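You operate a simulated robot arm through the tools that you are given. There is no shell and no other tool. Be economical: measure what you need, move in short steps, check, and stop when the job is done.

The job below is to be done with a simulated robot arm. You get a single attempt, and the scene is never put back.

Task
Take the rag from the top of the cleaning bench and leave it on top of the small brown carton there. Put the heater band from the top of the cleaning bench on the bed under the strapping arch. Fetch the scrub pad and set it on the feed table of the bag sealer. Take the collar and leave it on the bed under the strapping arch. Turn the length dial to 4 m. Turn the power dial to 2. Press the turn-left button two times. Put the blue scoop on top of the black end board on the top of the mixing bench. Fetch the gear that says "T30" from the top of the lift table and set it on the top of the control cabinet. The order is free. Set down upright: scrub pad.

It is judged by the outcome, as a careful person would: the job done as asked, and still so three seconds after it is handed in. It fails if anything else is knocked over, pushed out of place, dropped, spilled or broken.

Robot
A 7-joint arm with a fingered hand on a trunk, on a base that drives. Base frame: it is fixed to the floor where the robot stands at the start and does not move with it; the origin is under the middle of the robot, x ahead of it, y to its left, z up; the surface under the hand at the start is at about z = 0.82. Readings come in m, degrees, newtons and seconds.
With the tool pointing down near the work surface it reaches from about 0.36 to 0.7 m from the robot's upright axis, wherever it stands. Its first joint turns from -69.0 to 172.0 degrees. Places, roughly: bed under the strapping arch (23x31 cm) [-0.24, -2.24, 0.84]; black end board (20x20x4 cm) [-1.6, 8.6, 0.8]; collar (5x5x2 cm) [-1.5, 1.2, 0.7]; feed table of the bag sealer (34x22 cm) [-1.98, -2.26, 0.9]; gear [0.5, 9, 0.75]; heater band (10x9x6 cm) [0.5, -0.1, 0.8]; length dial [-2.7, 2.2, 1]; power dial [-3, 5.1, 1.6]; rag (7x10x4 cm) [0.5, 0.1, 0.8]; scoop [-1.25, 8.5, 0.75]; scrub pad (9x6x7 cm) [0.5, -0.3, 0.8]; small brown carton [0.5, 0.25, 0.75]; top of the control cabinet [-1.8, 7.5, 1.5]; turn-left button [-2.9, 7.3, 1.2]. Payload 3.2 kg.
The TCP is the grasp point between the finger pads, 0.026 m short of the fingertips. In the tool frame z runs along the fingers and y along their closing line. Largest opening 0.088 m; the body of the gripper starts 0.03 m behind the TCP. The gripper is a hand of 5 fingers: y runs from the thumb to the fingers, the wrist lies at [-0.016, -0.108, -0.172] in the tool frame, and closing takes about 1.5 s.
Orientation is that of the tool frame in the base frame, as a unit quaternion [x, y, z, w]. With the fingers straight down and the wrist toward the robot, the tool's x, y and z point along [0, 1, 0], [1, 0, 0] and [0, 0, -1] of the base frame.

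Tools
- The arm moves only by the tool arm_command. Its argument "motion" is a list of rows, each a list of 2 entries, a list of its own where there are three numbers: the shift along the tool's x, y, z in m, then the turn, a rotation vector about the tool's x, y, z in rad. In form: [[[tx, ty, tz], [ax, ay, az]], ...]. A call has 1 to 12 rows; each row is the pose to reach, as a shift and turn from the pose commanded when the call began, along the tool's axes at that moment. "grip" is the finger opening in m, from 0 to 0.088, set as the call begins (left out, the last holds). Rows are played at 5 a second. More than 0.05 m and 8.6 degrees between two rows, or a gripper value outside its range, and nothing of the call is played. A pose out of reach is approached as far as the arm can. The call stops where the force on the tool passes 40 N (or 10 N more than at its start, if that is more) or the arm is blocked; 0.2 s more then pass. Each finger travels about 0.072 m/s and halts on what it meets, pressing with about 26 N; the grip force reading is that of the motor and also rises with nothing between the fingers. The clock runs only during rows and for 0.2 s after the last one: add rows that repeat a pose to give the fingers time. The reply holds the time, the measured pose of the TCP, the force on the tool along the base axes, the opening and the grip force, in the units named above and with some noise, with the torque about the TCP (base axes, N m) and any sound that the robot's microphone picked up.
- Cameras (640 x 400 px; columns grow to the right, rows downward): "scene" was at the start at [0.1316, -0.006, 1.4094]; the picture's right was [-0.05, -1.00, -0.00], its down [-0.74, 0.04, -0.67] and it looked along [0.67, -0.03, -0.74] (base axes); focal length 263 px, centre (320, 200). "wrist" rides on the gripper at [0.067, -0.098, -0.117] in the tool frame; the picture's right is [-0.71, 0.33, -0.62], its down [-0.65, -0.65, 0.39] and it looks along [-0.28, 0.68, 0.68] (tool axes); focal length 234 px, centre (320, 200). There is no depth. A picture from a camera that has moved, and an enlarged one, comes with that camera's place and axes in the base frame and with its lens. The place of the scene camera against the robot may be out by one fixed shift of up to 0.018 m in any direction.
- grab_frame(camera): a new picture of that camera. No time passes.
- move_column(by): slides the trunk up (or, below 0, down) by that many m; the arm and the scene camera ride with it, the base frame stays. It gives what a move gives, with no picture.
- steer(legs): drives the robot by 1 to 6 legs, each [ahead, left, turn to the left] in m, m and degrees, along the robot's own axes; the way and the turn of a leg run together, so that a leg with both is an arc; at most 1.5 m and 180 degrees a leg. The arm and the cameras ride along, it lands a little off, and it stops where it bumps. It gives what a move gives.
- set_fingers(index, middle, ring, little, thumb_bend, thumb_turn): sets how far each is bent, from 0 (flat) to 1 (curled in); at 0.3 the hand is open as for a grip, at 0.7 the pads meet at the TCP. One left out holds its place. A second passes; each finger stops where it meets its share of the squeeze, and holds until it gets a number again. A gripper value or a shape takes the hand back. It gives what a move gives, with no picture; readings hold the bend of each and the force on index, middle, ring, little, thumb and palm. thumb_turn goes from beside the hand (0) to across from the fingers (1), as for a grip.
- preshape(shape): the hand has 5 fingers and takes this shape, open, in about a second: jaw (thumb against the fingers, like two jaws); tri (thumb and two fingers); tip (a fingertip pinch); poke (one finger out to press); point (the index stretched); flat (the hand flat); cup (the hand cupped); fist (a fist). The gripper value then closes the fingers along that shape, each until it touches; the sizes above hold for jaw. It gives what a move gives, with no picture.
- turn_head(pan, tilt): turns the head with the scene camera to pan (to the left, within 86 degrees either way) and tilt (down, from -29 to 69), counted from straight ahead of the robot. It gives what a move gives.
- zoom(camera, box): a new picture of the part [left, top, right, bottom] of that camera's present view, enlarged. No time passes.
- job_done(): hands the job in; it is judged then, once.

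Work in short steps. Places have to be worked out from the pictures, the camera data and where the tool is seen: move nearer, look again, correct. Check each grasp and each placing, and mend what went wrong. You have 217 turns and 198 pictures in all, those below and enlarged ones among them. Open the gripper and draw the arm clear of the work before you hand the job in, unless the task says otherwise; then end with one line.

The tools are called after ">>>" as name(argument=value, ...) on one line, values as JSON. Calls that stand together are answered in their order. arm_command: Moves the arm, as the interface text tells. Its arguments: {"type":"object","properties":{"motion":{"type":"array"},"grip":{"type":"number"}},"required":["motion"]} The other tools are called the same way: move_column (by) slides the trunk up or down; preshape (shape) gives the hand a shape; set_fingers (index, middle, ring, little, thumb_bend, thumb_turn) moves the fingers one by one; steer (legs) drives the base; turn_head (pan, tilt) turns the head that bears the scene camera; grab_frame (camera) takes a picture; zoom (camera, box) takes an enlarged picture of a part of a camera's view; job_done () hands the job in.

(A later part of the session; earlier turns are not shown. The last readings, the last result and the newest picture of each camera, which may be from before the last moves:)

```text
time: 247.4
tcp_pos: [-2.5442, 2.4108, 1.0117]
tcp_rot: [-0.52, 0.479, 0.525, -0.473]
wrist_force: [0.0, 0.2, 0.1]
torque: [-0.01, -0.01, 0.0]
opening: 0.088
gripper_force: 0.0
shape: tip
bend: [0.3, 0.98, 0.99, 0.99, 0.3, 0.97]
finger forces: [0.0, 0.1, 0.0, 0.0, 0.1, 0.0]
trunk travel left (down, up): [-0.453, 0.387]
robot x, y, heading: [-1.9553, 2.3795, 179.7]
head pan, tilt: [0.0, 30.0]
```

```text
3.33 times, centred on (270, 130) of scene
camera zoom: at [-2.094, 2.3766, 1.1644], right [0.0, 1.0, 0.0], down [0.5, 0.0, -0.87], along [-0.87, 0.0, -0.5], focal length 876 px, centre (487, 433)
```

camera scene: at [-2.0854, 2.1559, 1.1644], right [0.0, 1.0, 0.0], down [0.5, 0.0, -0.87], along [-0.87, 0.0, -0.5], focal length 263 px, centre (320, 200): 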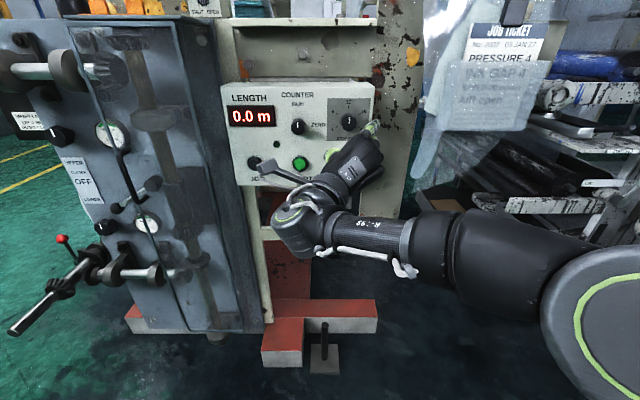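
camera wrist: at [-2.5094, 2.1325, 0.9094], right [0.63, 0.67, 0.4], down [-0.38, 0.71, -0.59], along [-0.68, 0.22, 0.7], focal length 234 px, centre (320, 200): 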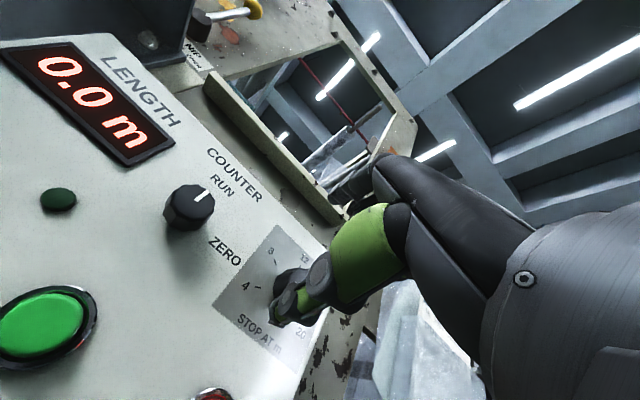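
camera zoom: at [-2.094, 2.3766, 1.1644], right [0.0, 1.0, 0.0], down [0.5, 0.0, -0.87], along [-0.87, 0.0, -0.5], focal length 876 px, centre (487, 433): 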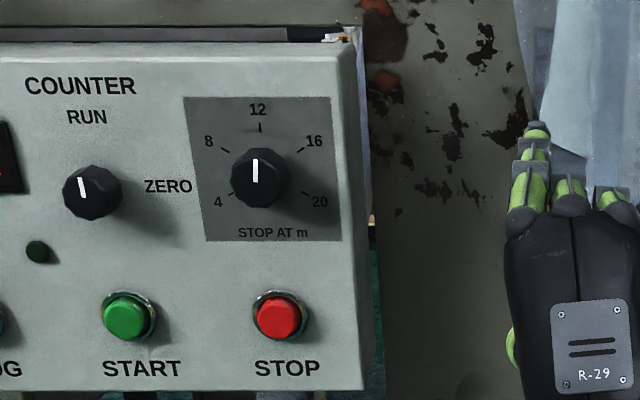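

The dial still reads 12, so the pinch slipped. I'll use the three-finger grip for more hold; first move to the knob axis with a 55° clockwise pre-roll.

>>> preshape(shape="tri")

>>> arm_command(motion=[[[0.023, 0.002, 0], [0, 0, 0.131]], [[0.046, 0.004, 0], [0, 0, 0.262]], [[0.069, 0.005, 0], [0, 0, 0.393]], [[0.092, 0.007, 0], [0, 0, 0.524]], [[0.115, 0.009, 0], [0, 0.003, 0.655]], [[0.138, 0.01, 0], [0, 0.006, 0.786]], [[0.161, 0.012, 0], [0, 0.009, 0.917]], [[0.185, 0.014, 0], [-0.001, 0.011, 1.05]]])

>>> grab_frame(camera="wrist")

```text
time: 248.3
tcp_pos: [-2.5431, 2.4108, 1.0108]
tcp_rot: [-0.521, 0.478, 0.526, -0.473]
wrist_force: [-1.0, 0.3, 0.8]
torque: [0.06, 0.02, -0.03]
opening: 0.088
gripper_force: 0.0
shape: tri
bend: [0.3, 0.3, 0.99, 0.99, 0.3, 0.97]
finger forces: [0.1, 0.1, 0.0, 0.0, 0.0, 0.0]
trunk travel left (down, up): [-0.453, 0.387]
robot x, y, heading: [-1.9587, 2.3784, 179.8]
head pan, tilt: [0.0, 30.0]
```

```text
time: 250.1
tcp_pos: [-2.5481, 2.2297, 1.0084]
tcp_rot: [0.21, -0.673, -0.22, 0.674]
wrist_force: [0.2, 0.5, -0.4]
torque: [0.0, 0.0, -0.01]
opening: 0.0879
gripper_force: 0.1
shape: tri
bend: [0.3, 0.3, 0.99, 0.99, 0.3, 0.97]
finger forces: [0.1, 0.0, 0.0, 0.1, 0.0, 0.0]
trunk travel left (down, up): [-0.453, 0.387]
robot x, y, heading: [-1.9532, 2.3775, 179.7]
head pan, tilt: [0.0, 30.0]
```

```text
83 pictures are left
camera wrist: at [-2.4331, 2.1104, 1.0069], right [0.63, 0.67, -0.39], down [-0.39, -0.15, -0.91], along [-0.67, 0.72, 0.17], focal length 234 px, centre (320, 200)
```

wrist: 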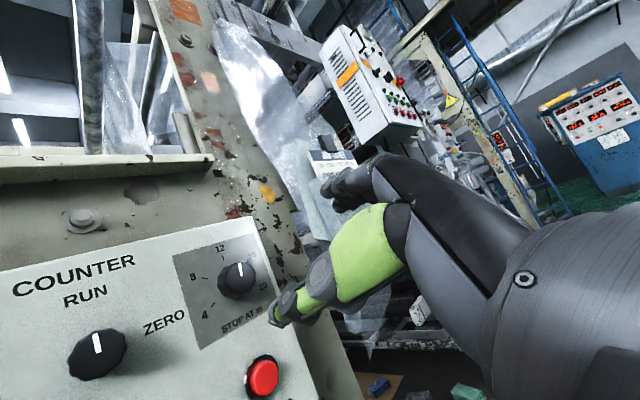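

Exactly posed. Driving 9 cm ahead, then advancing onto the knob a little deeper than before and closing.

>>> steer(legs=[[0.09, 0, 0]])

>>> grab_frame(camera="wrist")

```text
time: 251.2
tcp_pos: [-2.6367, 2.2275, 1.0082]
tcp_rot: [0.212, -0.673, -0.217, 0.674]
wrist_force: [0.1, -0.7, -1.0]
torque: [-0.02, -0.01, 0.0]
opening: 0.0877
gripper_force: 0.1
shape: tri
bend: [0.3, 0.3, 0.99, 0.99, 0.3, 0.97]
finger forces: [0.0, 0.0, 0.0, 0.1, 0.0, 0.0]
trunk travel left (down, up): [-0.453, 0.387]
robot x, y, heading: [-2.0412, 2.3745, 180.0]
head pan, tilt: [0.0, 30.0]
```

```text
82 pictures are left
camera wrist: at [-2.521, 2.1105, 1.0069], right [0.63, 0.68, -0.39], down [-0.39, -0.16, -0.91], along [-0.67, 0.72, 0.17], focal length 234 px, centre (320, 200)
```

wrist: 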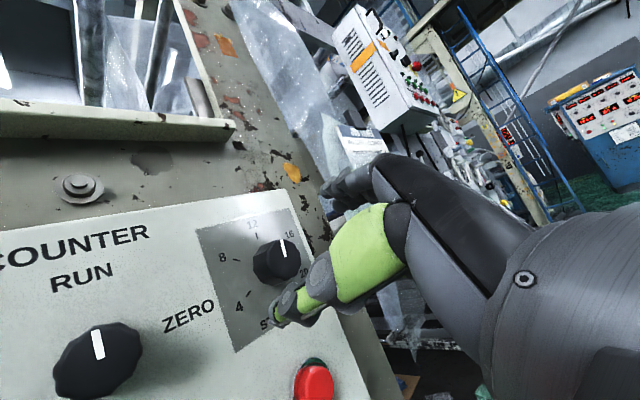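

Knob centre is confirmed. Advancing 5.6 cm and closing.

>>> arm_command(motion=[[[0.001, -0.001, 0.02], [0, 0, 0]], [[0.001, -0.002, 0.04], [0, 0, 0]], [[0.001, -0.002, 0.056], [0, 0, 0]]])

>>> arm_command(motion=[[[0, 0, 0], [0, 0, 0]], [[0, 0, 0], [0, 0, 0]], [[0, 0, 0], [0, 0, 0]], [[0, 0, 0], [0, 0, 0]], [[0, 0, 0], [0, 0, 0]], [[0, 0, 0], [0, 0, 0]], [[0, 0, 0], [0, 0, 0]]], grip=0.0)

>>> arm_command(motion=[[[0, 0, 0], [0, 0, -0.13]], [[0, 0, 0], [0, 0, -0.26]], [[0, 0, 0], [0, 0, -0.39]], [[0, 0, 0], [0, 0, -0.52]]])

>>> zoom(camera="wrist", box=[180, 160, 400, 340])

>>> zoom(camera="scene", box=[190, 70, 350, 190])

```text
time: 252.0
tcp_pos: [-2.6741, 2.2506, 1.0044]
tcp_rot: [0.212, -0.673, -0.216, 0.675]
wrist_force: [0.1, -0.5, -0.3]
torque: [0.02, -0.01, -0.02]
opening: 0.0876
gripper_force: 0.1
shape: tri
bend: [0.3, 0.3, 0.99, 0.99, 0.3, 0.97]
finger forces: [0.0, 0.0, 0.1, 0.0, 0.0, 0.0]
out of reach, approached as far as the arm can: row 1, 2, 3
trunk travel left (down, up): [-0.453, 0.387]
robot x, y, heading: [-2.0445, 2.3769, 180.0]
head pan, tilt: [0.0, 30.0]
```

```text
time: 253.6
tcp_pos: [-2.6747, 2.2552, 1.0033]
tcp_rot: [-0.211, 0.674, 0.217, -0.674]
wrist_force: [4.7, 12.0, -7.3]
torque: [0.21, -0.18, -0.13]
opening: 0.0103
gripper_force: 26.3
shape: tri
bend: [0.71, 0.7, 1.0, 1.0, 0.42, 1.0]
finger forces: [4.7, 0.0, 0.1, 0.1, 26.0, 0.0]
trunk travel left (down, up): [-0.453, 0.387]
robot x, y, heading: [-2.0429, 2.3771, 179.7]
head pan, tilt: [0.0, 30.0]
```

```text
time: 254.6
tcp_pos: [-2.6744, 2.2547, 1.0049]
tcp_rot: [-0.376, 0.597, 0.382, -0.596]
wrist_force: [3.0, 6.0, 3.2]
torque: [-0.03, 0.09, -0.07]
opening: 0.0088
gripper_force: 26.9
shape: tri
bend: [0.7, 0.7, 1.0, 1.0, 0.94, 1.0]
finger forces: [0.1, 0.0, 0.0, 0.0, 0.1, 0.0]
trunk travel left (down, up): [-0.453, 0.387]
robot x, y, heading: [-2.0459, 2.3745, 179.8]
head pan, tilt: [0.0, 30.0]
```

```text
2.22 times, centred on (290, 250) of wrist
camera zoom: at [-2.5595, 2.1526, 0.9461], right [0.63, 0.78, 0.0], down [-0.39, 0.31, -0.87], along [-0.67, 0.55, 0.5], focal length 520 px, centre (387, 89)
```

zoom: 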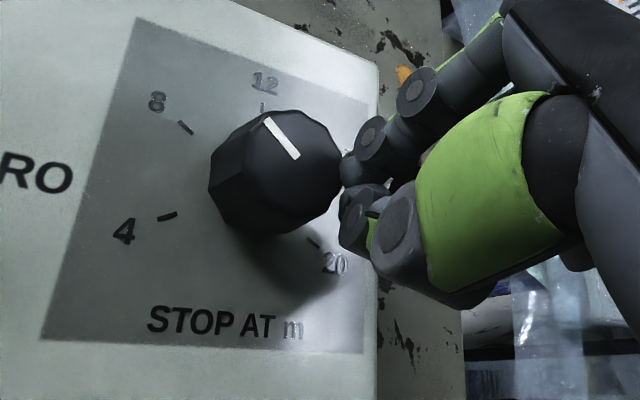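

```text
3.33 times, centred on (270, 130) of scene
camera zoom: at [-2.1813, 2.3777, 1.1647], right [0.0, 1.0, 0.0], down [0.5, 0.0, -0.87], along [-0.87, 0.0, -0.5], focal length 876 px, centre (487, 433)
```

zoom: 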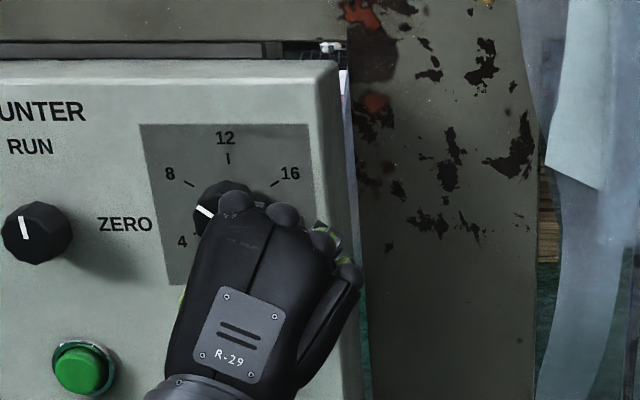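

The slip-turn did move the dial: the pointer now stands at 8. One more 60° step is needed. I'll back out, open, and sidestep left 10 cm for better reach.

>>> arm_command(motion=[[[0, 0, -0.03], [0, 0, 0]], [[0, 0, -0.06], [0, 0, 0]]])

>>> steer(legs=[[-0.04, 0, 0], [0, 0.105, 0]])

>>> arm_command(motion=[[[0, 0, 0], [0, 0, 0]], [[0, 0, 0], [0, 0, 0]], [[0, 0, 0], [0, 0, 0]], [[0, 0, 0], [0, 0, 0]], [[0, 0, 0], [0, 0, 0]]], grip=0.08)

>>> grab_frame(camera="wrist")

>>> zoom(camera="scene", box=[230, 70, 390, 190])

```text
time: 255.3
tcp_pos: [-2.6548, 2.2784, 0.8998]
tcp_rot: [-0.392, 0.673, 0.341, -0.527]
wrist_force: [0.5, -0.7, 0.4]
torque: [-0.01, -0.01, 0.03]
opening: 0.0088
gripper_force: 25.8
shape: tri
bend: [0.71, 0.7, 1.0, 1.0, 0.94, 1.0]
finger forces: [0.1, 0.1, 0.0, 0.0, 0.1, 0.0]
trunk travel left (down, up): [-0.453, 0.387]
robot x, y, heading: [-2.0477, 2.377, 180.0]
head pan, tilt: [0.0, 30.0]
stopped in row 2: the arm was blocked; the commanded pose is now the measured one
```

```text
time: 256.9
tcp_pos: [-2.6145, 2.1692, 0.9021]
tcp_rot: [-0.392, 0.672, 0.342, -0.527]
wrist_force: [0.3, -1.3, -0.3]
torque: [0.0, 0.02, 0.03]
opening: 0.0088
gripper_force: 25.4
shape: tri
bend: [0.71, 0.7, 1.0, 1.0, 0.94, 1.0]
finger forces: [0.1, 0.0, 0.0, 0.0, 0.0, 0.0]
trunk travel left (down, up): [-0.453, 0.387]
robot x, y, heading: [-2.0102, 2.2695, 180.0]
head pan, tilt: [0.0, 30.0]
```

```text
time: 258.1
tcp_pos: [-2.6154, 2.1713, 0.9009]
tcp_rot: [-0.392, 0.672, 0.34, -0.528]
wrist_force: [-0.5, 0.1, -0.6]
torque: [0.01, -0.01, -0.02]
opening: 0.0797
gripper_force: 0.1
shape: tri
bend: [0.34, 0.31, 0.99, 0.99, 0.14, 0.98]
finger forces: [0.0, 0.1, 0.0, 0.0, 0.0, 0.0]
trunk travel left (down, up): [-0.453, 0.387]
robot x, y, heading: [-2.0075, 2.2687, 180.0]
head pan, tilt: [0.0, 30.0]
```

```text
79 pictures are left
camera wrist: at [-2.4941, 2.0627, 0.8731], right [0.65, 0.75, 0.11], down [-0.18, 0.29, -0.94], along [-0.74, 0.59, 0.33], focal length 234 px, centre (320, 200)
```

wrist: 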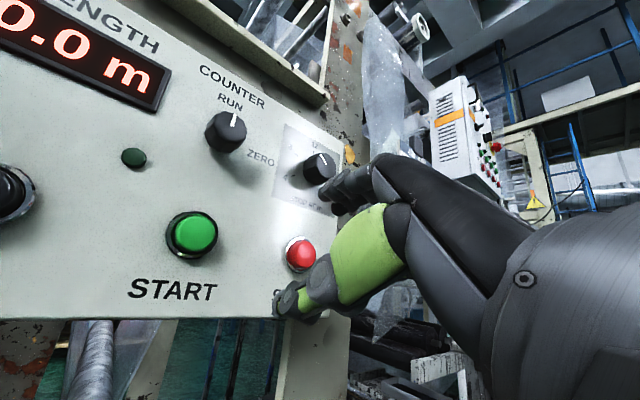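

```text
3.33 times, centred on (310, 130) of scene
camera zoom: at [-2.1434, 2.2694, 1.1644], right [0.0, 1.0, 0.0], down [0.5, 0.0, -0.87], along [-0.87, 0.0, -0.5], focal length 876 px, centre (353, 433)
```

zoom: 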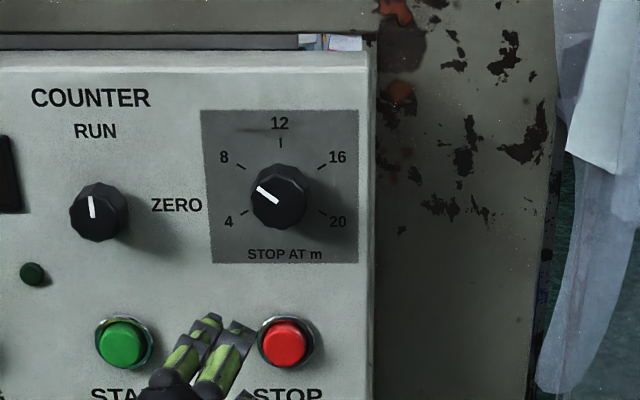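

The pointer is clearly at 8. The arm sagged low while near its limit, so I'll back the base off 10 cm and re-aim at the knob with a moderate 28° pre-roll.

>>> steer(legs=[[-0.1, 0, 0]])

>>> arm_command(motion=[[[0, 0.03, -0.001], [-0.04, 0.035, 0.006]], [[0, 0.06, -0.002], [-0.08, 0.07, 0.012]], [[0.001, 0.09, -0.004], [-0.12, 0.1, 0.018]], [[0.001, 0.1205, -0.0055], [-0.166, 0.138, 0.025]], [[0.001, 0.1205, -0.0055], [-0.166, 0.138, 0.025]]])

>>> grab_frame(camera="wrist")

```text
time: 259.3
tcp_pos: [-2.5147, 2.1711, 0.9026]
tcp_rot: [-0.392, 0.672, 0.341, -0.528]
wrist_force: [-0.6, -0.3, 0.4]
torque: [0.01, -0.02, -0.02]
opening: 0.0798
gripper_force: 0.1
shape: tri
bend: [0.34, 0.31, 0.99, 0.99, 0.14, 0.98]
finger forces: [0.0, 0.1, 0.0, 0.0, 0.0, 0.1]
trunk travel left (down, up): [-0.453, 0.387]
robot x, y, heading: [-1.9061, 2.2689, -179.8]
head pan, tilt: [0.0, 30.0]
```

```text
time: 260.5
tcp_pos: [-2.5339, 2.2457, 1.0144]
tcp_rot: [-0.343, 0.618, 0.358, -0.61]
wrist_force: [0.1, -0.1, 0.3]
torque: [-0.01, 0.0, -0.01]
opening: 0.0797
gripper_force: 0.1
shape: tri
bend: [0.34, 0.31, 0.99, 0.99, 0.14, 0.98]
finger forces: [0.0, 0.1, 0.1, 0.1, 0.1, 0.0]
trunk travel left (down, up): [-0.453, 0.387]
robot x, y, heading: [-1.9078, 2.2707, -179.8]
head pan, tilt: [0.0, 30.0]
```

```text
77 pictures are left
camera wrist: at [-2.4208, 2.1361, 0.9659], right [0.64, 0.76, -0.07], down [-0.38, 0.24, -0.89], along [-0.66, 0.6, 0.45], focal length 234 px, centre (320, 200)
```

wrist: 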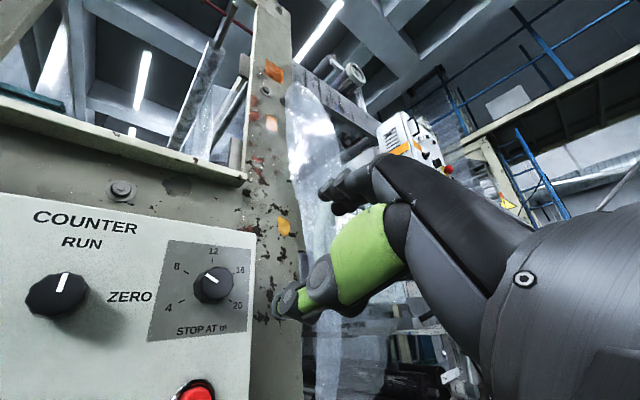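

Orientation is right, with the TCP 2 cm too far right. I'll drive 10 cm ahead, correct the offset, and look before gripping.

>>> steer(legs=[[0.1, 0, 0]])

>>> arm_command(motion=[[[0.007, -0.009, 0], [0, 0, 0]], [[0.0143, -0.0172, 0], [0, 0, 0]], [[0.0143, -0.0172, 0], [0, 0, 0]]])

>>> grab_frame(camera="wrist")

```text
time: 261.6
tcp_pos: [-2.6335, 2.2406, 1.0158]
tcp_rot: [-0.344, 0.617, 0.356, -0.612]
wrist_force: [-1.2, -0.8, -0.2]
torque: [-0.02, 0.04, 0.02]
opening: 0.0797
gripper_force: 0.1
shape: tri
bend: [0.34, 0.31, 0.99, 0.99, 0.14, 0.98]
finger forces: [0.0, 0.0, 0.0, 0.0, 0.0, 0.0]
trunk travel left (down, up): [-0.453, 0.387]
robot x, y, heading: [-2.0056, 2.2715, -180.0]
head pan, tilt: [0.0, 30.0]
```

```text
time: 262.6
tcp_pos: [-2.635, 2.2543, 1.0343]
tcp_rot: [-0.307, 0.628, 0.349, -0.624]
wrist_force: [-0.4, 0.5, 0.8]
torque: [0.0, -0.02, 0.02]
opening: 0.0801
gripper_force: 0.2
shape: tri
bend: [0.34, 0.31, 0.99, 0.99, 0.14, 0.98]
finger forces: [0.0, 0.0, 0.0, 0.0, 0.1, 0.0]
trunk travel left (down, up): [-0.453, 0.387]
robot x, y, heading: [-2.0001, 2.2699, -180.3]
head pan, tilt: [0.0, 30.0]
stopped in row 3: the arm was blocked; the commanded pose is now the measured one
```

```text
76 pictures are left
camera wrist: at [-2.5263, 2.1382, 0.9912], right [0.66, 0.74, -0.14], down [-0.4, 0.18, -0.9], along [-0.63, 0.65, 0.41], focal length 234 px, centre (320, 200)
```

wrist: 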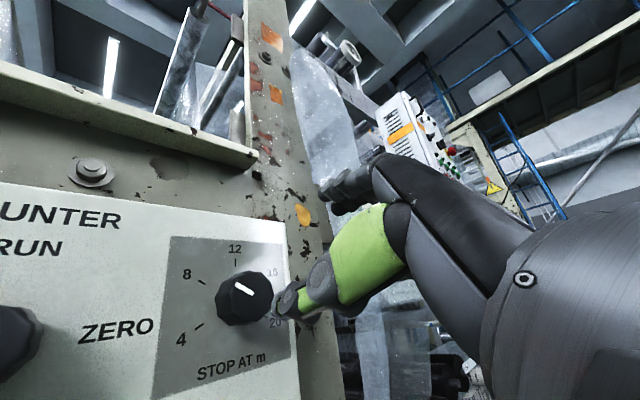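

The arm is blocked on this side. My first standing place worked for rolls between +8° and +55°, so I'll go back there and pre-roll to +75°, leaving room for a 60° turn.

>>> steer(legs=[[-0.09, 0, 0], [0, 0.113, 0]])

>>> arm_command(motion=[[[-0.014, 0.004, 0.001], [0.01, 0.002, 0.117]], [[-0.028, 0.009, 0.001], [0.02, 0.004, 0.234]], [[-0.042, 0.013, 0.002], [0.03, 0.006, 0.351]], [[-0.056, 0.017, 0.003], [0.04, 0.009, 0.468]], [[-0.07, 0.021, 0.004], [0.05, 0.011, 0.585]], [[-0.083, 0.0258, 0.004], [0.058, 0.013, 0.7]], [[-0.083, 0.0258, 0.004], [0.058, 0.013, 0.7]]])

>>> grab_frame(camera="wrist")

```text
time: 264.6
tcp_pos: [-2.5435, 2.1389, 1.0328]
tcp_rot: [-0.309, 0.628, 0.347, -0.624]
wrist_force: [0.4, 0.4, -0.5]
torque: [-0.02, -0.01, 0.01]
opening: 0.0796
gripper_force: 0.1
shape: tri
bend: [0.34, 0.31, 0.99, 0.99, 0.14, 0.98]
finger forces: [0.0, 0.0, 0.1, 0.1, 0.0, 0.0]
trunk travel left (down, up): [-0.453, 0.387]
robot x, y, heading: [-1.9136, 2.1609, -179.5]
head pan, tilt: [0.0, 30.0]
```

```text
time: 266.1
tcp_pos: [-2.5435, 2.2228, 1.0074]
tcp_rot: [-0.095, 0.702, 0.092, -0.7]
wrist_force: [0.1, -0.4, 0.4]
torque: [-0.03, 0.03, -0.02]
opening: 0.08
gripper_force: 0.0
shape: tri
bend: [0.34, 0.31, 0.99, 0.99, 0.14, 0.98]
finger forces: [0.0, 0.0, 0.1, 0.1, 0.1, 0.0]
trunk travel left (down, up): [-0.453, 0.387]
robot x, y, heading: [-1.9132, 2.1557, -179.6]
head pan, tilt: [0.0, 30.0]
```

```text
75 pictures are left
camera wrist: at [-2.4269, 2.1121, 1.0481], right [0.62, 0.51, -0.59], down [-0.39, -0.46, -0.8], along [-0.68, 0.73, -0.09], focal length 234 px, centre (320, 200)
```

wrist: 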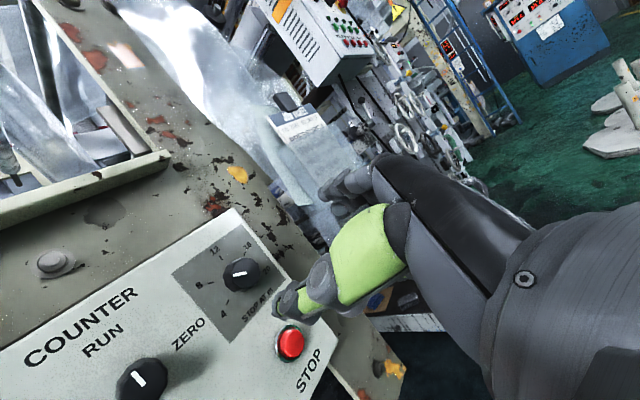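

Exact pose now at a 75° roll. Driving 11 cm ahead, then onto the knob and close.

>>> steer(legs=[[0.11, 0, 0]])

>>> arm_command(motion=[[[0, 0.001, 0.018], [0, 0, 0]], [[0, 0.002, 0.036], [0, 0, 0]], [[0, 0.002, 0.036], [0, 0, 0]]])

>>> grab_frame(camera="wrist")

```text
time: 267.3
tcp_pos: [-2.655, 2.2218, 1.0065]
tcp_rot: [-0.094, 0.702, 0.093, -0.7]
wrist_force: [-0.5, -0.2, 0.7]
torque: [-0.02, -0.02, 0.01]
opening: 0.0799
gripper_force: 0.1
shape: tri
bend: [0.34, 0.31, 0.99, 0.99, 0.14, 0.98]
finger forces: [0.0, 0.0, 0.0, 0.0, 0.1, 0.1]
trunk travel left (down, up): [-0.453, 0.387]
robot x, y, heading: [-2.0212, 2.159, -179.9]
head pan, tilt: [0.0, 30.0]
```

```text
time: 268.1
tcp_pos: [-2.6892, 2.2259, 1.0086]
tcp_rot: [-0.094, 0.702, 0.092, -0.7]
wrist_force: [-0.3, 0.2, 0.4]
torque: [-0.02, 0.0, -0.01]
opening: 0.0799
gripper_force: 0.0
shape: tri
bend: [0.34, 0.31, 0.99, 0.99, 0.14, 0.98]
finger forces: [0.0, 0.0, 0.0, 0.0, 0.1, 0.2]
trunk travel left (down, up): [-0.453, 0.387]
robot x, y, heading: [-2.0212, 2.1624, -179.8]
head pan, tilt: [0.0, 30.0]
```

```text
74 pictures are left
camera wrist: at [-2.5733, 2.1153, 1.0491], right [0.62, 0.51, -0.59], down [-0.38, -0.46, -0.8], along [-0.68, 0.73, -0.09], focal length 234 px, centre (320, 200)
```

wrist: 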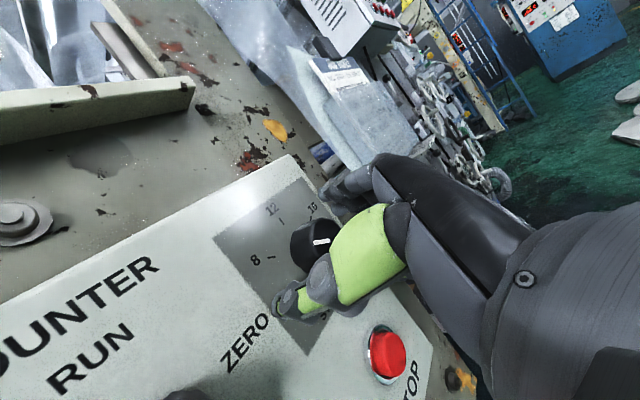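

Around the knob. Closing, then turning 62° counter-clockwise.

>>> arm_command(motion=[[[0, 0, 0], [0, 0, 0]], [[0, 0, 0], [0, 0, 0]], [[0, 0, 0], [0, 0, 0]], [[0, 0, 0], [0, 0, 0]], [[0, 0, 0], [0, 0, 0]], [[0, 0, 0], [0, 0, 0]]], grip=0.0)

>>> arm_command(motion=[[[0, 0, 0], [0, 0, -0.12]], [[0, 0, 0], [0, 0, -0.24]], [[0, 0, 0], [0, 0, -0.36]], [[0, 0, 0], [0, 0, -0.48]], [[0, 0, 0], [0, 0, -0.6]], [[0, 0, 0], [0, 0, -0.72]], [[0, 0, 0], [0, 0, -0.84]], [[0, 0, 0], [0, 0, -0.96]], [[0, 0, 0], [0, 0, -1.08]]])

>>> zoom(camera="scene", box=[270, 70, 430, 190])

>>> zoom(camera="wrist", box=[180, 160, 400, 340])

```text
time: 269.5
tcp_pos: [-2.6901, 2.2265, 1.009]
tcp_rot: [-0.095, 0.702, 0.093, -0.7]
wrist_force: [-1.7, -1.2, 2.3]
torque: [0.01, 0.04, 0.02]
opening: 0.0285
gripper_force: 26.2
shape: tri
bend: [0.6, 0.51, 1.0, 1.0, 0.4, 1.0]
finger forces: [10.1, 11.8, 0.0, 0.0, 23.0, 0.0]
trunk travel left (down, up): [-0.453, 0.387]
robot x, y, heading: [-2.0214, 2.1586, -179.6]
head pan, tilt: [0.0, 30.0]
```

```text
time: 271.5
tcp_pos: [-2.6889, 2.2221, 1.0075]
tcp_rot: [-0.443, 0.553, 0.439, -0.552]
wrist_force: [1.4, -3.3, -2.7]
torque: [-0.05, -0.03, 0.04]
opening: 0.0281
gripper_force: 25.3
shape: tri
bend: [0.6, 0.52, 1.0, 1.0, 0.4, 0.99]
finger forces: [10.5, 11.9, 0.0, 0.0, 25.5, 0.0]
trunk travel left (down, up): [-0.453, 0.387]
robot x, y, heading: [-2.0208, 2.1578, -179.9]
head pan, tilt: [0.0, 30.0]
```

```text
3.33 times, centred on (350, 130) of scene
camera zoom: at [-2.161, 2.156, 1.1643], right [0.0, 1.0, 0.0], down [0.5, 0.0, -0.87], along [-0.87, 0.0, -0.5], focal length 876 px, centre (220, 433)
```

zoom: 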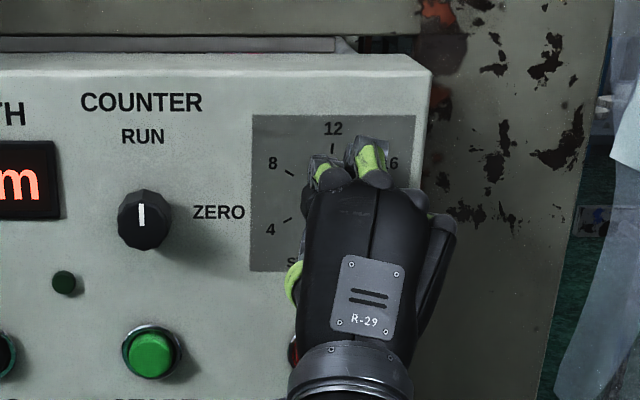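

```text
2.22 times, centred on (290, 250) of wrist
camera zoom: at [-2.5727, 2.1371, 0.9287], right [0.62, 0.77, 0.17], down [-0.39, 0.49, -0.78], along [-0.68, 0.42, 0.6], focal length 520 px, centre (387, 89)
```

zoom: 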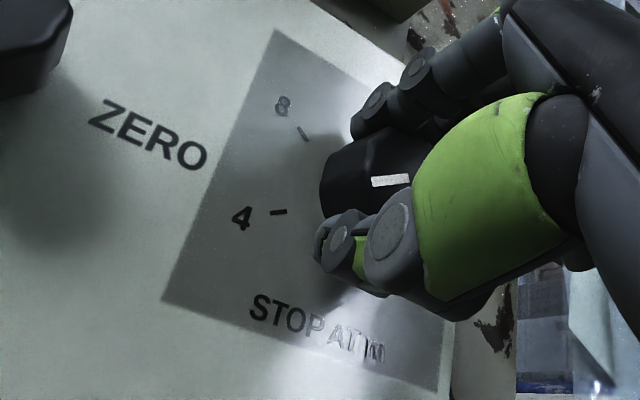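

The pointer now lines up with 4. I'll open and back the base straight out, then check.

>>> arm_command(motion=[[[0, 0, 0], [0, 0, 0]], [[0, 0, 0], [0, 0, 0]], [[0, 0, 0], [0, 0, 0]], [[0, 0, 0], [0, 0, 0]], [[0, 0, 0], [0, 0, 0]]], grip=0.088)

>>> steer(legs=[[-0.25, 0, 0]])

>>> zoom(camera="scene", box=[240, 80, 400, 200])

```text
time: 272.7
tcp_pos: [-2.6893, 2.224, 1.0085]
tcp_rot: [-0.442, 0.553, 0.439, -0.553]
wrist_force: [-0.1, -0.2, -0.7]
torque: [0.01, 0.01, 0.02]
opening: 0.0875
gripper_force: 0.1
shape: tri
bend: [0.3, 0.3, 0.99, 0.99, 0.3, 0.97]
finger forces: [0.1, 0.1, 0.0, 0.0, 0.0, 0.0]
trunk travel left (down, up): [-0.453, 0.387]
robot x, y, heading: [-2.0244, 2.1607, -179.8]
head pan, tilt: [0.0, 30.0]
```

```text
time: 274.6
tcp_pos: [-2.4394, 2.225, 1.0072]
tcp_rot: [-0.442, 0.553, 0.44, -0.553]
wrist_force: [1.0, -0.5, 0.2]
torque: [0.02, 0.01, 0.01]
opening: 0.0877
gripper_force: 0.1
shape: tri
bend: [0.3, 0.3, 0.99, 0.99, 0.3, 0.97]
finger forces: [0.0, 0.0, 0.0, 0.0, 0.1, 0.0]
trunk travel left (down, up): [-0.453, 0.387]
robot x, y, heading: [-1.7776, 2.1614, -179.8]
head pan, tilt: [0.0, 30.0]
```

```text
3.33 times, centred on (320, 140) of scene
camera zoom: at [-1.9111, 2.1578, 1.1645], right [0.0, 1.0, 0.0], down [0.5, 0.0, -0.87], along [-0.87, 0.0, -0.5], focal length 876 px, centre (320, 400)
```

zoom: 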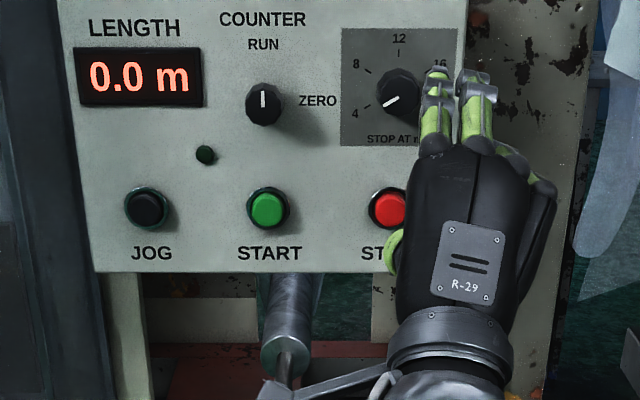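

The length dial reads 4. Next the power dial near (−3, 5.1, 1.6). I'll back away, move along the aisle and look.

>>> steer(legs=[[-0.5, 0, 0], [0, -1.4, 0]])

>>> move_column(by=0.3)

>>> turn_head(pan=-35, tilt=12)

>>> grab_frame(camera="scene")

```text
time: 283.8
tcp_pos: [-1.9409, 3.4709, 0.9878]
tcp_rot: [0.48, -0.534, -0.403, 0.567]
wrist_force: [-0.9, 0.1, -0.6]
torque: [-0.02, 0.09, -0.04]
opening: 0.0879
gripper_force: 0.0
shape: tri
bend: [0.3, 0.3, 0.99, 0.99, 0.3, 0.97]
finger forces: [0.0, 0.0, 0.0, 0.0, 0.0, 0.0]
trunk travel left (down, up): [-0.453, 0.387]
robot x, y, heading: [-1.2478, 3.487, -173.3]
head pan, tilt: [0.0, 30.0]
stopped in leg 2: the robot was blocked; the commanded pose is now the measured one
```

```text
time: 286.8
tcp_pos: [-1.9362, 3.4712, 1.2926]
tcp_rot: [0.477, -0.533, -0.405, 0.57]
wrist_force: [0.7, 0.9, 0.2]
torque: [0.03, -0.03, 0.04]
opening: 0.0879
gripper_force: 0.1
shape: tri
bend: [0.3, 0.3, 0.99, 0.99, 0.3, 0.97]
finger forces: [0.0, 0.0, 0.0, 0.1, 0.0, 0.1]
trunk travel left (down, up): [-0.753, 0.087]
robot x, y, heading: [-1.2456, 3.4827, -173.6]
head pan, tilt: [0.0, 30.0]
```

```text
time: 287.8
tcp_pos: [-1.936, 3.4726, 1.2922]
tcp_rot: [0.477, -0.532, -0.405, 0.57]
wrist_force: [0.3, 0.5, -0.2]
torque: [0.01, 0.02, 0.02]
opening: 0.0876
gripper_force: 0.0
shape: tri
bend: [0.3, 0.3, 0.99, 0.99, 0.3, 0.97]
finger forces: [0.0, 0.1, 0.0, 0.0, 0.0, 0.1]
trunk travel left (down, up): [-0.753, 0.087]
robot x, y, heading: [-1.244, 3.4874, -173.3]
head pan, tilt: [-35.0, 12.0]
```

```text
70 pictures are left
camera scene: at [-1.3766, 3.5307, 1.4943], right [0.48, 0.88, -0.01], down [0.18, -0.11, -0.98], along [-0.86, 0.47, -0.21], focal length 263 px, centre (320, 200)
```

scene: 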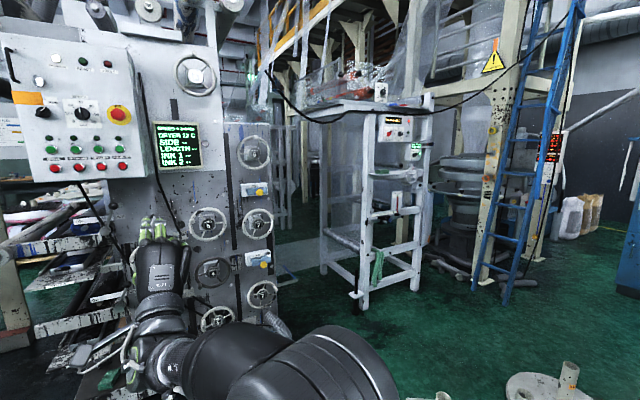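

The base bumped something at y ≈ 3.49. I'll look right and down to see what.

>>> turn_head(pan=-80, tilt=45)

>>> grab_frame(camera="scene")

```text
time: 289.0
tcp_pos: [-1.935, 3.473, 1.2928]
tcp_rot: [0.477, -0.532, -0.405, 0.57]
wrist_force: [0.0, 0.1, 0.2]
torque: [0.03, 0.03, 0.05]
opening: 0.0879
gripper_force: 0.0
shape: tri
bend: [0.3, 0.3, 0.99, 0.99, 0.3, 0.97]
finger forces: [0.0, 0.0, 0.0, 0.0, 0.1, 0.0]
trunk travel left (down, up): [-0.753, 0.087]
robot x, y, heading: [-1.2476, 3.4842, -173.8]
head pan, tilt: [-80.0, 45.0]
```

```text
69 pictures are left
camera scene: at [-1.3178, 3.5641, 1.4425], right [0.96, 0.28, 0.0], down [0.2, -0.68, -0.7], along [-0.2, 0.67, -0.71], focal length 263 px, centre (320, 200)
```

scene: 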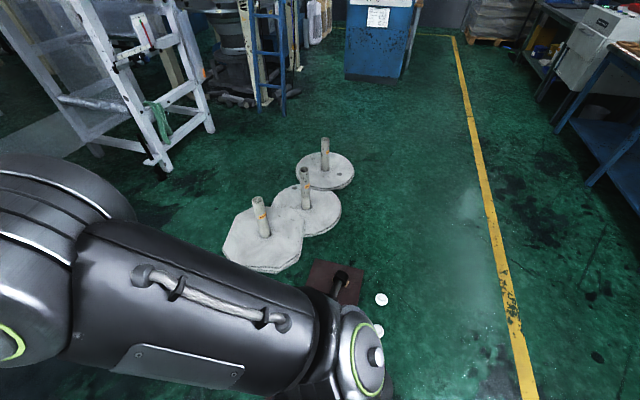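

Nothing obvious near the base in this view; pedestals and a brown plate are further on. I'll look steeper beside the base.

>>> turn_head(pan=-50, tilt=65)

>>> grab_frame(camera="scene")

>>> grab_frame(camera="wrist")

```text
time: 289.9
tcp_pos: [-1.9366, 3.4716, 1.292]
tcp_rot: [0.477, -0.533, -0.404, 0.57]
wrist_force: [0.0, 0.9, -0.3]
torque: [0.02, 0.01, 0.02]
opening: 0.088
gripper_force: 0.1
shape: tri
bend: [0.3, 0.3, 0.99, 0.99, 0.3, 0.97]
finger forces: [0.0, 0.0, 0.0, 0.0, 0.1, 0.0]
trunk travel left (down, up): [-0.753, 0.087]
robot x, y, heading: [-1.2487, 3.4855, -173.7]
head pan, tilt: [-50.0, 65.0]
```

```text
68 pictures are left
camera scene: at [-1.3386, 3.5278, 1.4176], right [0.69, 0.72, 0.0], down [0.66, -0.63, -0.42], along [-0.31, 0.29, -0.91], focal length 263 px, centre (320, 200)
```

scene: 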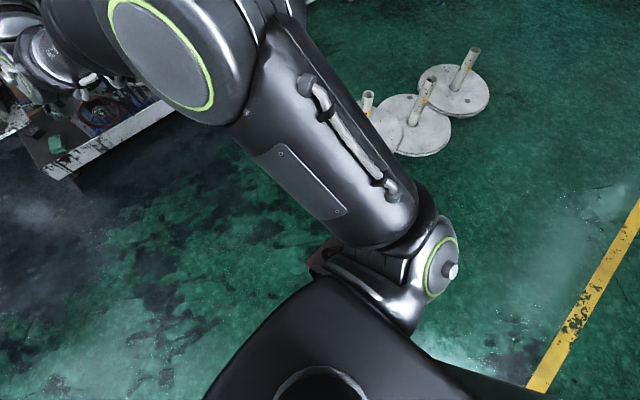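

```text
67 pictures are left
camera wrist: at [-1.8084, 3.4001, 1.2167], right [0.53, 0.83, 0.18], down [-0.42, 0.44, -0.79], along [-0.73, 0.34, 0.59], focal length 234 px, centre (320, 200)
```

wrist: 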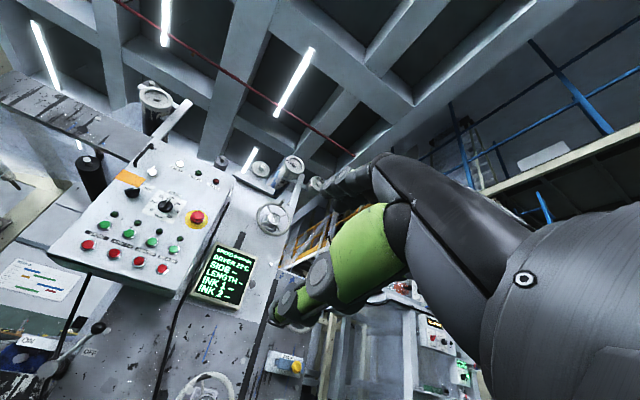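

The base touched the corner of the brown floor plate; it looks unmoved. I'll go around: back to x ≈ −0.65, up the aisle to y ≈ 6.1, then look toward the white stand that carries the power dial.

>>> steer(legs=[[-0.6, 0, -6.5], [0, -1.4, 0], [0, -1.25, 0]])

>>> turn_head(pan=20, tilt=22)

>>> grab_frame(camera="scene")

```text
time: 305.9
tcp_pos: [-1.3441, 6.2718, 1.2925]
tcp_rot: [-0.446, 0.559, 0.437, -0.546]
wrist_force: [-0.5, 0.0, 0.2]
torque: [-0.02, 0.01, 0.0]
opening: 0.0878
gripper_force: 0.0
shape: tri
bend: [0.3, 0.3, 0.99, 0.99, 0.3, 0.97]
finger forces: [0.0, 0.1, 0.0, 0.0, 0.1, 0.0]
trunk travel left (down, up): [-0.753, 0.087]
robot x, y, heading: [-0.6578, 6.2059, 180.0]
head pan, tilt: [-50.0, 65.0]
```

```text
time: 307.3
tcp_pos: [-1.3449, 6.2706, 1.2905]
tcp_rot: [-0.446, 0.56, 0.437, -0.545]
wrist_force: [-0.2, -0.2, -0.5]
torque: [0.01, 0.01, -0.03]
opening: 0.0878
gripper_force: 0.0
shape: tri
bend: [0.3, 0.3, 0.99, 0.99, 0.3, 0.97]
finger forces: [0.0, 0.1, 0.0, 0.0, 0.0, 0.0]
trunk travel left (down, up): [-0.753, 0.087]
robot x, y, heading: [-0.657, 6.2057, 179.9]
head pan, tilt: [20.0, 22.0]
```

```text
66 pictures are left
camera scene: at [-0.7925, 6.1732, 1.4772], right [-0.34, 0.94, 0.0], down [0.35, 0.13, -0.93], along [-0.87, -0.32, -0.38], focal length 263 px, centre (320, 200)
```

scene: 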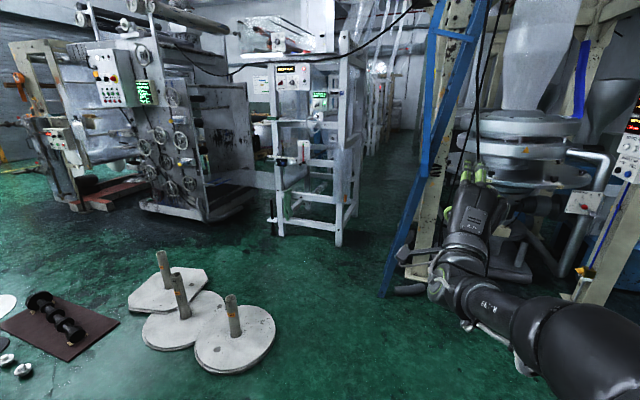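

The white stand at (−3, 5.1) carries the power dial; a ladder foot at (−2.5, 6.1) and the round pedestals leave a corridor. I'll fold the hand down and in first so it doesn't lead the base.

>>> arm_command(motion=[[[0, 0, -0.023], [0.14, -0.015, -0.016]], [[0, 0, -0.046], [0.28, -0.031, -0.033]], [[0, 0, -0.07], [0.42, -0.046, -0.049]], [[0, 0, -0.093], [0.56, -0.061, -0.065]], [[0, 0, -0.116], [0.7, -0.077, -0.081]], [[0, 0, -0.14], [0.84, -0.092, -0.098]], [[0, 0, -0.163], [0.98, -0.108, -0.114]], [[0, 0, -0.186], [1.12, -0.123, -0.13]], [[0, 0, -0.21], [1.26, -0.138, -0.146]], [[0, 0, -0.233], [1.4, -0.154, -0.163]], [[0, 0, -0.25], [1.54, -0.169, -0.179]]])

>>> steer(legs=[[0.74, 0, 0], [0, 0, 29.5], [1.15, 0, 0], [0, 0, -29.5]])

>>> turn_head(pan=30, tilt=5)

>>> grab_frame(camera="scene")

```text
time: 309.7
tcp_pos: [-1.0948, 6.2703, 1.2972]
tcp_rot: [0.709, -0.705, 0.0, -0.001]
wrist_force: [0.0, -0.7, 0.3]
torque: [0.03, 0.03, -0.01]
opening: 0.0877
gripper_force: 0.1
shape: tri
bend: [0.3, 0.3, 0.99, 0.99, 0.3, 0.97]
finger forces: [0.0, 0.0, 0.0, 0.0, 0.1, 0.0]
trunk travel left (down, up): [-0.753, 0.087]
robot x, y, heading: [-0.6603, 6.206, 179.9]
head pan, tilt: [20.0, 22.0]
```

```text
time: 322.0
tcp_pos: [-2.8177, 5.7201, 1.2972]
tcp_rot: [0.708, -0.707, -0.001, 0.0]
wrist_force: [0.4, -0.1, 0.8]
torque: [0.01, -0.01, 0.03]
opening: 0.0877
gripper_force: 0.0
shape: tri
bend: [0.3, 0.3, 0.99, 0.99, 0.3, 0.97]
finger forces: [0.1, 0.0, 0.0, 0.1, 0.0, 0.0]
trunk travel left (down, up): [-0.753, 0.087]
robot x, y, heading: [-2.3806, 5.6563, 180.1]
head pan, tilt: [20.0, 22.0]
```

```text
time: 322.8
tcp_pos: [-2.8168, 5.7207, 1.2975]
tcp_rot: [0.708, -0.706, -0.001, 0.001]
wrist_force: [-0.6, -0.3, 0.1]
torque: [-0.01, 0.02, 0.0]
opening: 0.0877
gripper_force: 0.0
shape: tri
bend: [0.3, 0.3, 0.99, 0.99, 0.3, 0.97]
finger forces: [0.1, 0.1, 0.1, 0.1, 0.0, 0.1]
trunk travel left (down, up): [-0.753, 0.087]
robot x, y, heading: [-2.3819, 5.658, 179.9]
head pan, tilt: [30.0, 5.0]
```

```text
65 pictures are left
camera scene: at [-2.5077, 5.6078, 1.5048], right [-0.5, 0.87, 0.0], down [0.08, 0.04, -1.0], along [-0.86, -0.5, -0.09], focal length 263 px, centre (320, 200)
```

scene: 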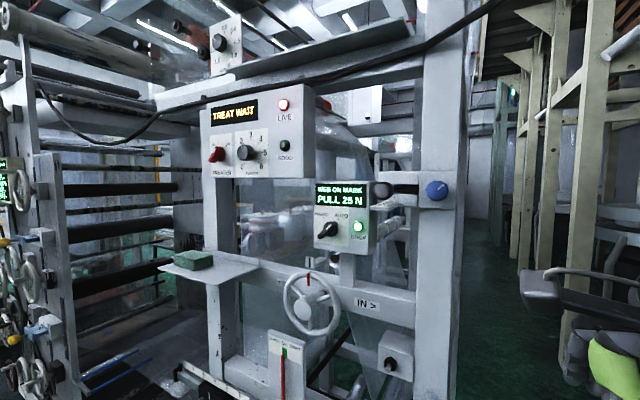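

>>> zoom(camera="scene", box=[190, 70, 330, 190])

```text
3.33 times, centred on (260, 130) of scene
camera zoom: at [-2.5077, 5.6078, 1.5048], right [-0.5, 0.87, 0.0], down [0.08, 0.04, -1.0], along [-0.86, -0.5, -0.09], focal length 876 px, centre (520, 433)
```

zoom: 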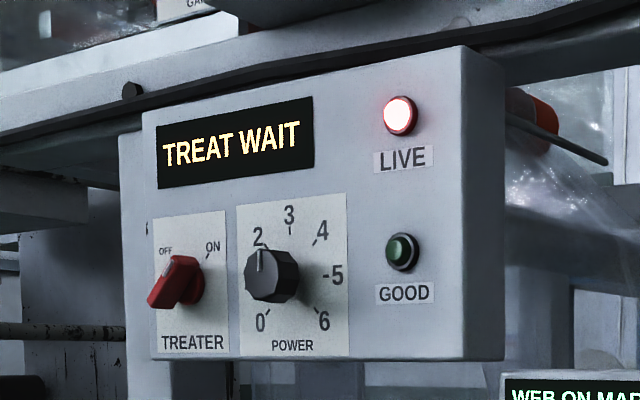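

The power dial reads 0–6. I need a frontal view, so I'll sidestep left 0.5 m and look straight at it.

>>> steer(legs=[[0, 0.5, 0]])

>>> turn_head(pan=0, tilt=0)

>>> grab_frame(camera="scene")

```text
time: 325.8
tcp_pos: [-2.8192, 5.2202, 1.2984]
tcp_rot: [-0.704, 0.71, 0.001, -0.001]
wrist_force: [-0.7, 0.6, 0.2]
torque: [-0.01, 0.01, -0.02]
opening: 0.088
gripper_force: 0.1
shape: tri
bend: [0.3, 0.3, 0.99, 0.99, 0.3, 0.97]
finger forces: [0.0, 0.0, 0.0, 0.0, 0.0, 0.0]
trunk travel left (down, up): [-0.753, 0.087]
robot x, y, heading: [-2.387, 5.1499, 179.1]
head pan, tilt: [30.0, 5.0]
```

```text
time: 326.7
tcp_pos: [-2.8205, 5.2212, 1.2975]
tcp_rot: [-0.704, 0.71, 0.001, -0.001]
wrist_force: [-1.0, 0.0, 0.3]
torque: [-0.01, -0.01, -0.01]
opening: 0.0882
gripper_force: 0.0
shape: tri
bend: [0.3, 0.3, 0.99, 0.99, 0.3, 0.97]
finger forces: [0.0, 0.0, 0.0, 0.1, 0.0, 0.0]
trunk travel left (down, up): [-0.753, 0.087]
robot x, y, heading: [-2.3807, 5.1517, 179.3]
head pan, tilt: [0.0, 0.0]
```

```text
63 pictures are left
camera scene: at [-2.5215, 5.1509, 1.5128], right [0.01, 1.0, 0.0], down [0.0, 0.0, -1.0], along [-1.0, 0.01, 0.0], focal length 263 px, centre (320, 200)
```

scene: 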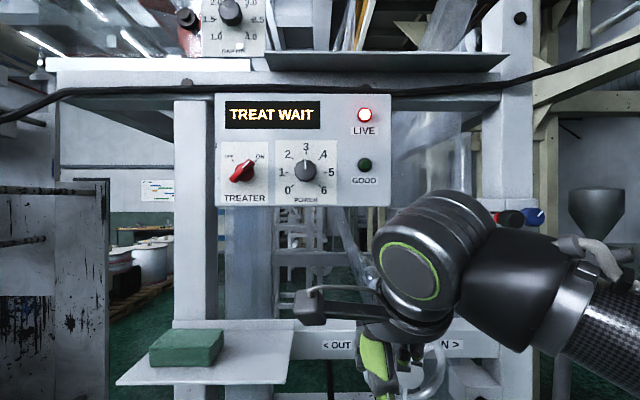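

>>> zoom(camera="scene", box=[210, 90, 400, 210])

```text
3.33 times, centred on (305, 150) of scene
camera zoom: at [-2.5215, 5.1509, 1.5128], right [0.01, 1.0, 0.0], down [0.0, 0.0, -1.0], along [-1.0, 0.01, 0.0], focal length 876 px, centre (370, 367)
```

zoom: 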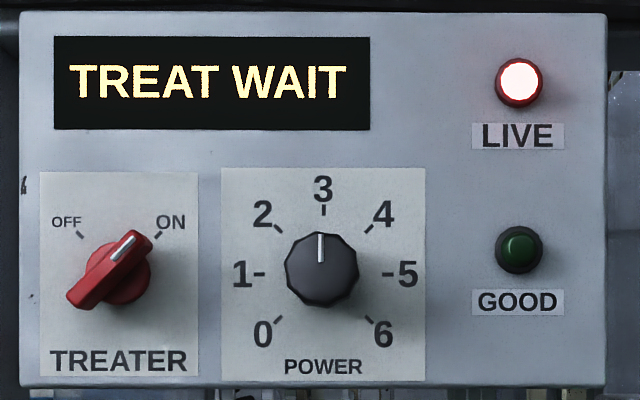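

The pointer is at 3; 2 is 45° counter-clockwise. The knob is near (−3.0, 5.13, 1.565). I'll shift left 8 cm so it sits slightly to my right as before, raise the trunk, and swing the hand to horizontal with a 55° pre-roll.

>>> steer(legs=[[0, 0.085, 0.7]])

>>> move_column(by=0.086)

>>> arm_command(motion=[[[0, 0.003, -0.015], [-0.12, 0.062, 0.062]], [[0, 0.005, -0.03], [-0.24, 0.125, 0.125]], [[0, 0.008, -0.045], [-0.36, 0.187, 0.187]], [[0, 0.01, -0.06], [-0.48, 0.25, 0.25]], [[0, 0.013, -0.075], [-0.6, 0.312, 0.312]], [[0, 0.015, -0.09], [-0.72, 0.374, 0.374]], [[0, 0.018, -0.105], [-0.84, 0.437, 0.437]], [[0, 0.02, -0.12], [-0.96, 0.499, 0.499]], [[0, 0.023, -0.135], [-1.08, 0.561, 0.561]], [[0, 0.025, -0.15], [-1.2, 0.624, 0.624]], [[0, 0.028, -0.165], [-1.32, 0.686, 0.686]], [[0, 0.03, -0.18], [-1.4386, 0.7485, 0.7485]]])

>>> grab_frame(camera="wrist")

>>> grab_frame(camera="scene")

```text
time: 327.8
tcp_pos: [-2.8211, 5.1312, 1.2983]
tcp_rot: [0.708, -0.706, -0.001, 0.001]
wrist_force: [1.3, -0.3, -0.2]
torque: [0.01, -0.04, 0.02]
opening: 0.0878
gripper_force: 0.0
shape: tri
bend: [0.3, 0.3, 0.99, 0.99, 0.3, 0.97]
finger forces: [0.0, 0.0, 0.0, 0.0, 0.0, 0.0]
trunk travel left (down, up): [-0.753, 0.087]
robot x, y, heading: [-2.3853, 5.068, 179.9]
head pan, tilt: [0.0, 0.0]
```

```text
time: 329.0
tcp_pos: [-2.8213, 5.1317, 1.3836]
tcp_rot: [0.707, -0.707, 0.0, 0.001]
wrist_force: [-0.2, 0.1, -0.2]
torque: [-0.02, 0.01, 0.02]
opening: 0.0879
gripper_force: 0.1
shape: tri
bend: [0.3, 0.3, 0.99, 0.99, 0.3, 0.97]
finger forces: [0.1, 0.0, 0.0, 0.1, 0.0, 0.0]
trunk travel left (down, up): [-0.839, 0.001]
robot x, y, heading: [-2.387, 5.0648, 180.1]
head pan, tilt: [0.0, 0.0]
```

```text
time: 331.6
tcp_pos: [-2.8514, 5.1302, 1.5633]
tcp_rot: [0.212, -0.673, -0.212, 0.676]
wrist_force: [0.3, -0.1, 0.0]
torque: [-0.01, 0.02, -0.02]
opening: 0.088
gripper_force: 0.1
shape: tri
bend: [0.3, 0.3, 0.99, 0.99, 0.3, 0.97]
finger forces: [0.0, 0.1, 0.1, 0.1, 0.0, 0.1]
trunk travel left (down, up): [-0.839, 0.001]
robot x, y, heading: [-2.387, 5.0689, 179.8]
head pan, tilt: [0.0, 0.0]
```

```text
61 pictures are left
camera wrist: at [-2.7345, 5.0124, 1.5637], right [0.62, 0.68, -0.39], down [-0.39, -0.16, -0.91], along [-0.68, 0.72, 0.16], focal length 234 px, centre (320, 200)
```

wrist: 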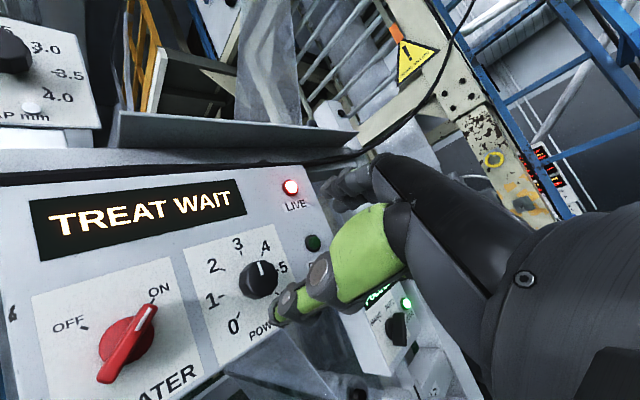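

```text
60 pictures are left
camera scene: at [-2.5225, 5.0638, 1.5987], right [0.0, 1.0, 0.0], down [0.0, 0.0, -1.0], along [-1.0, 0.0, 0.0], focal length 263 px, centre (320, 200)
```

scene: 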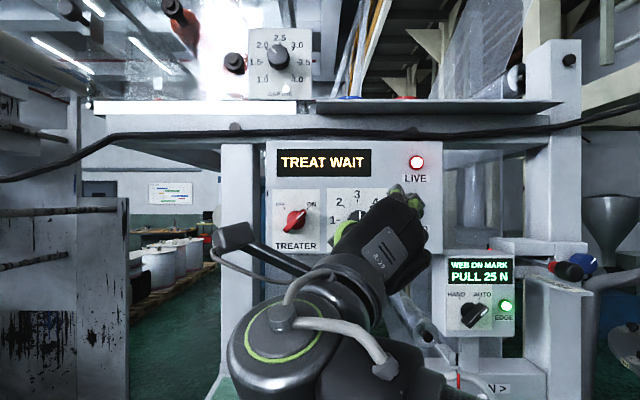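

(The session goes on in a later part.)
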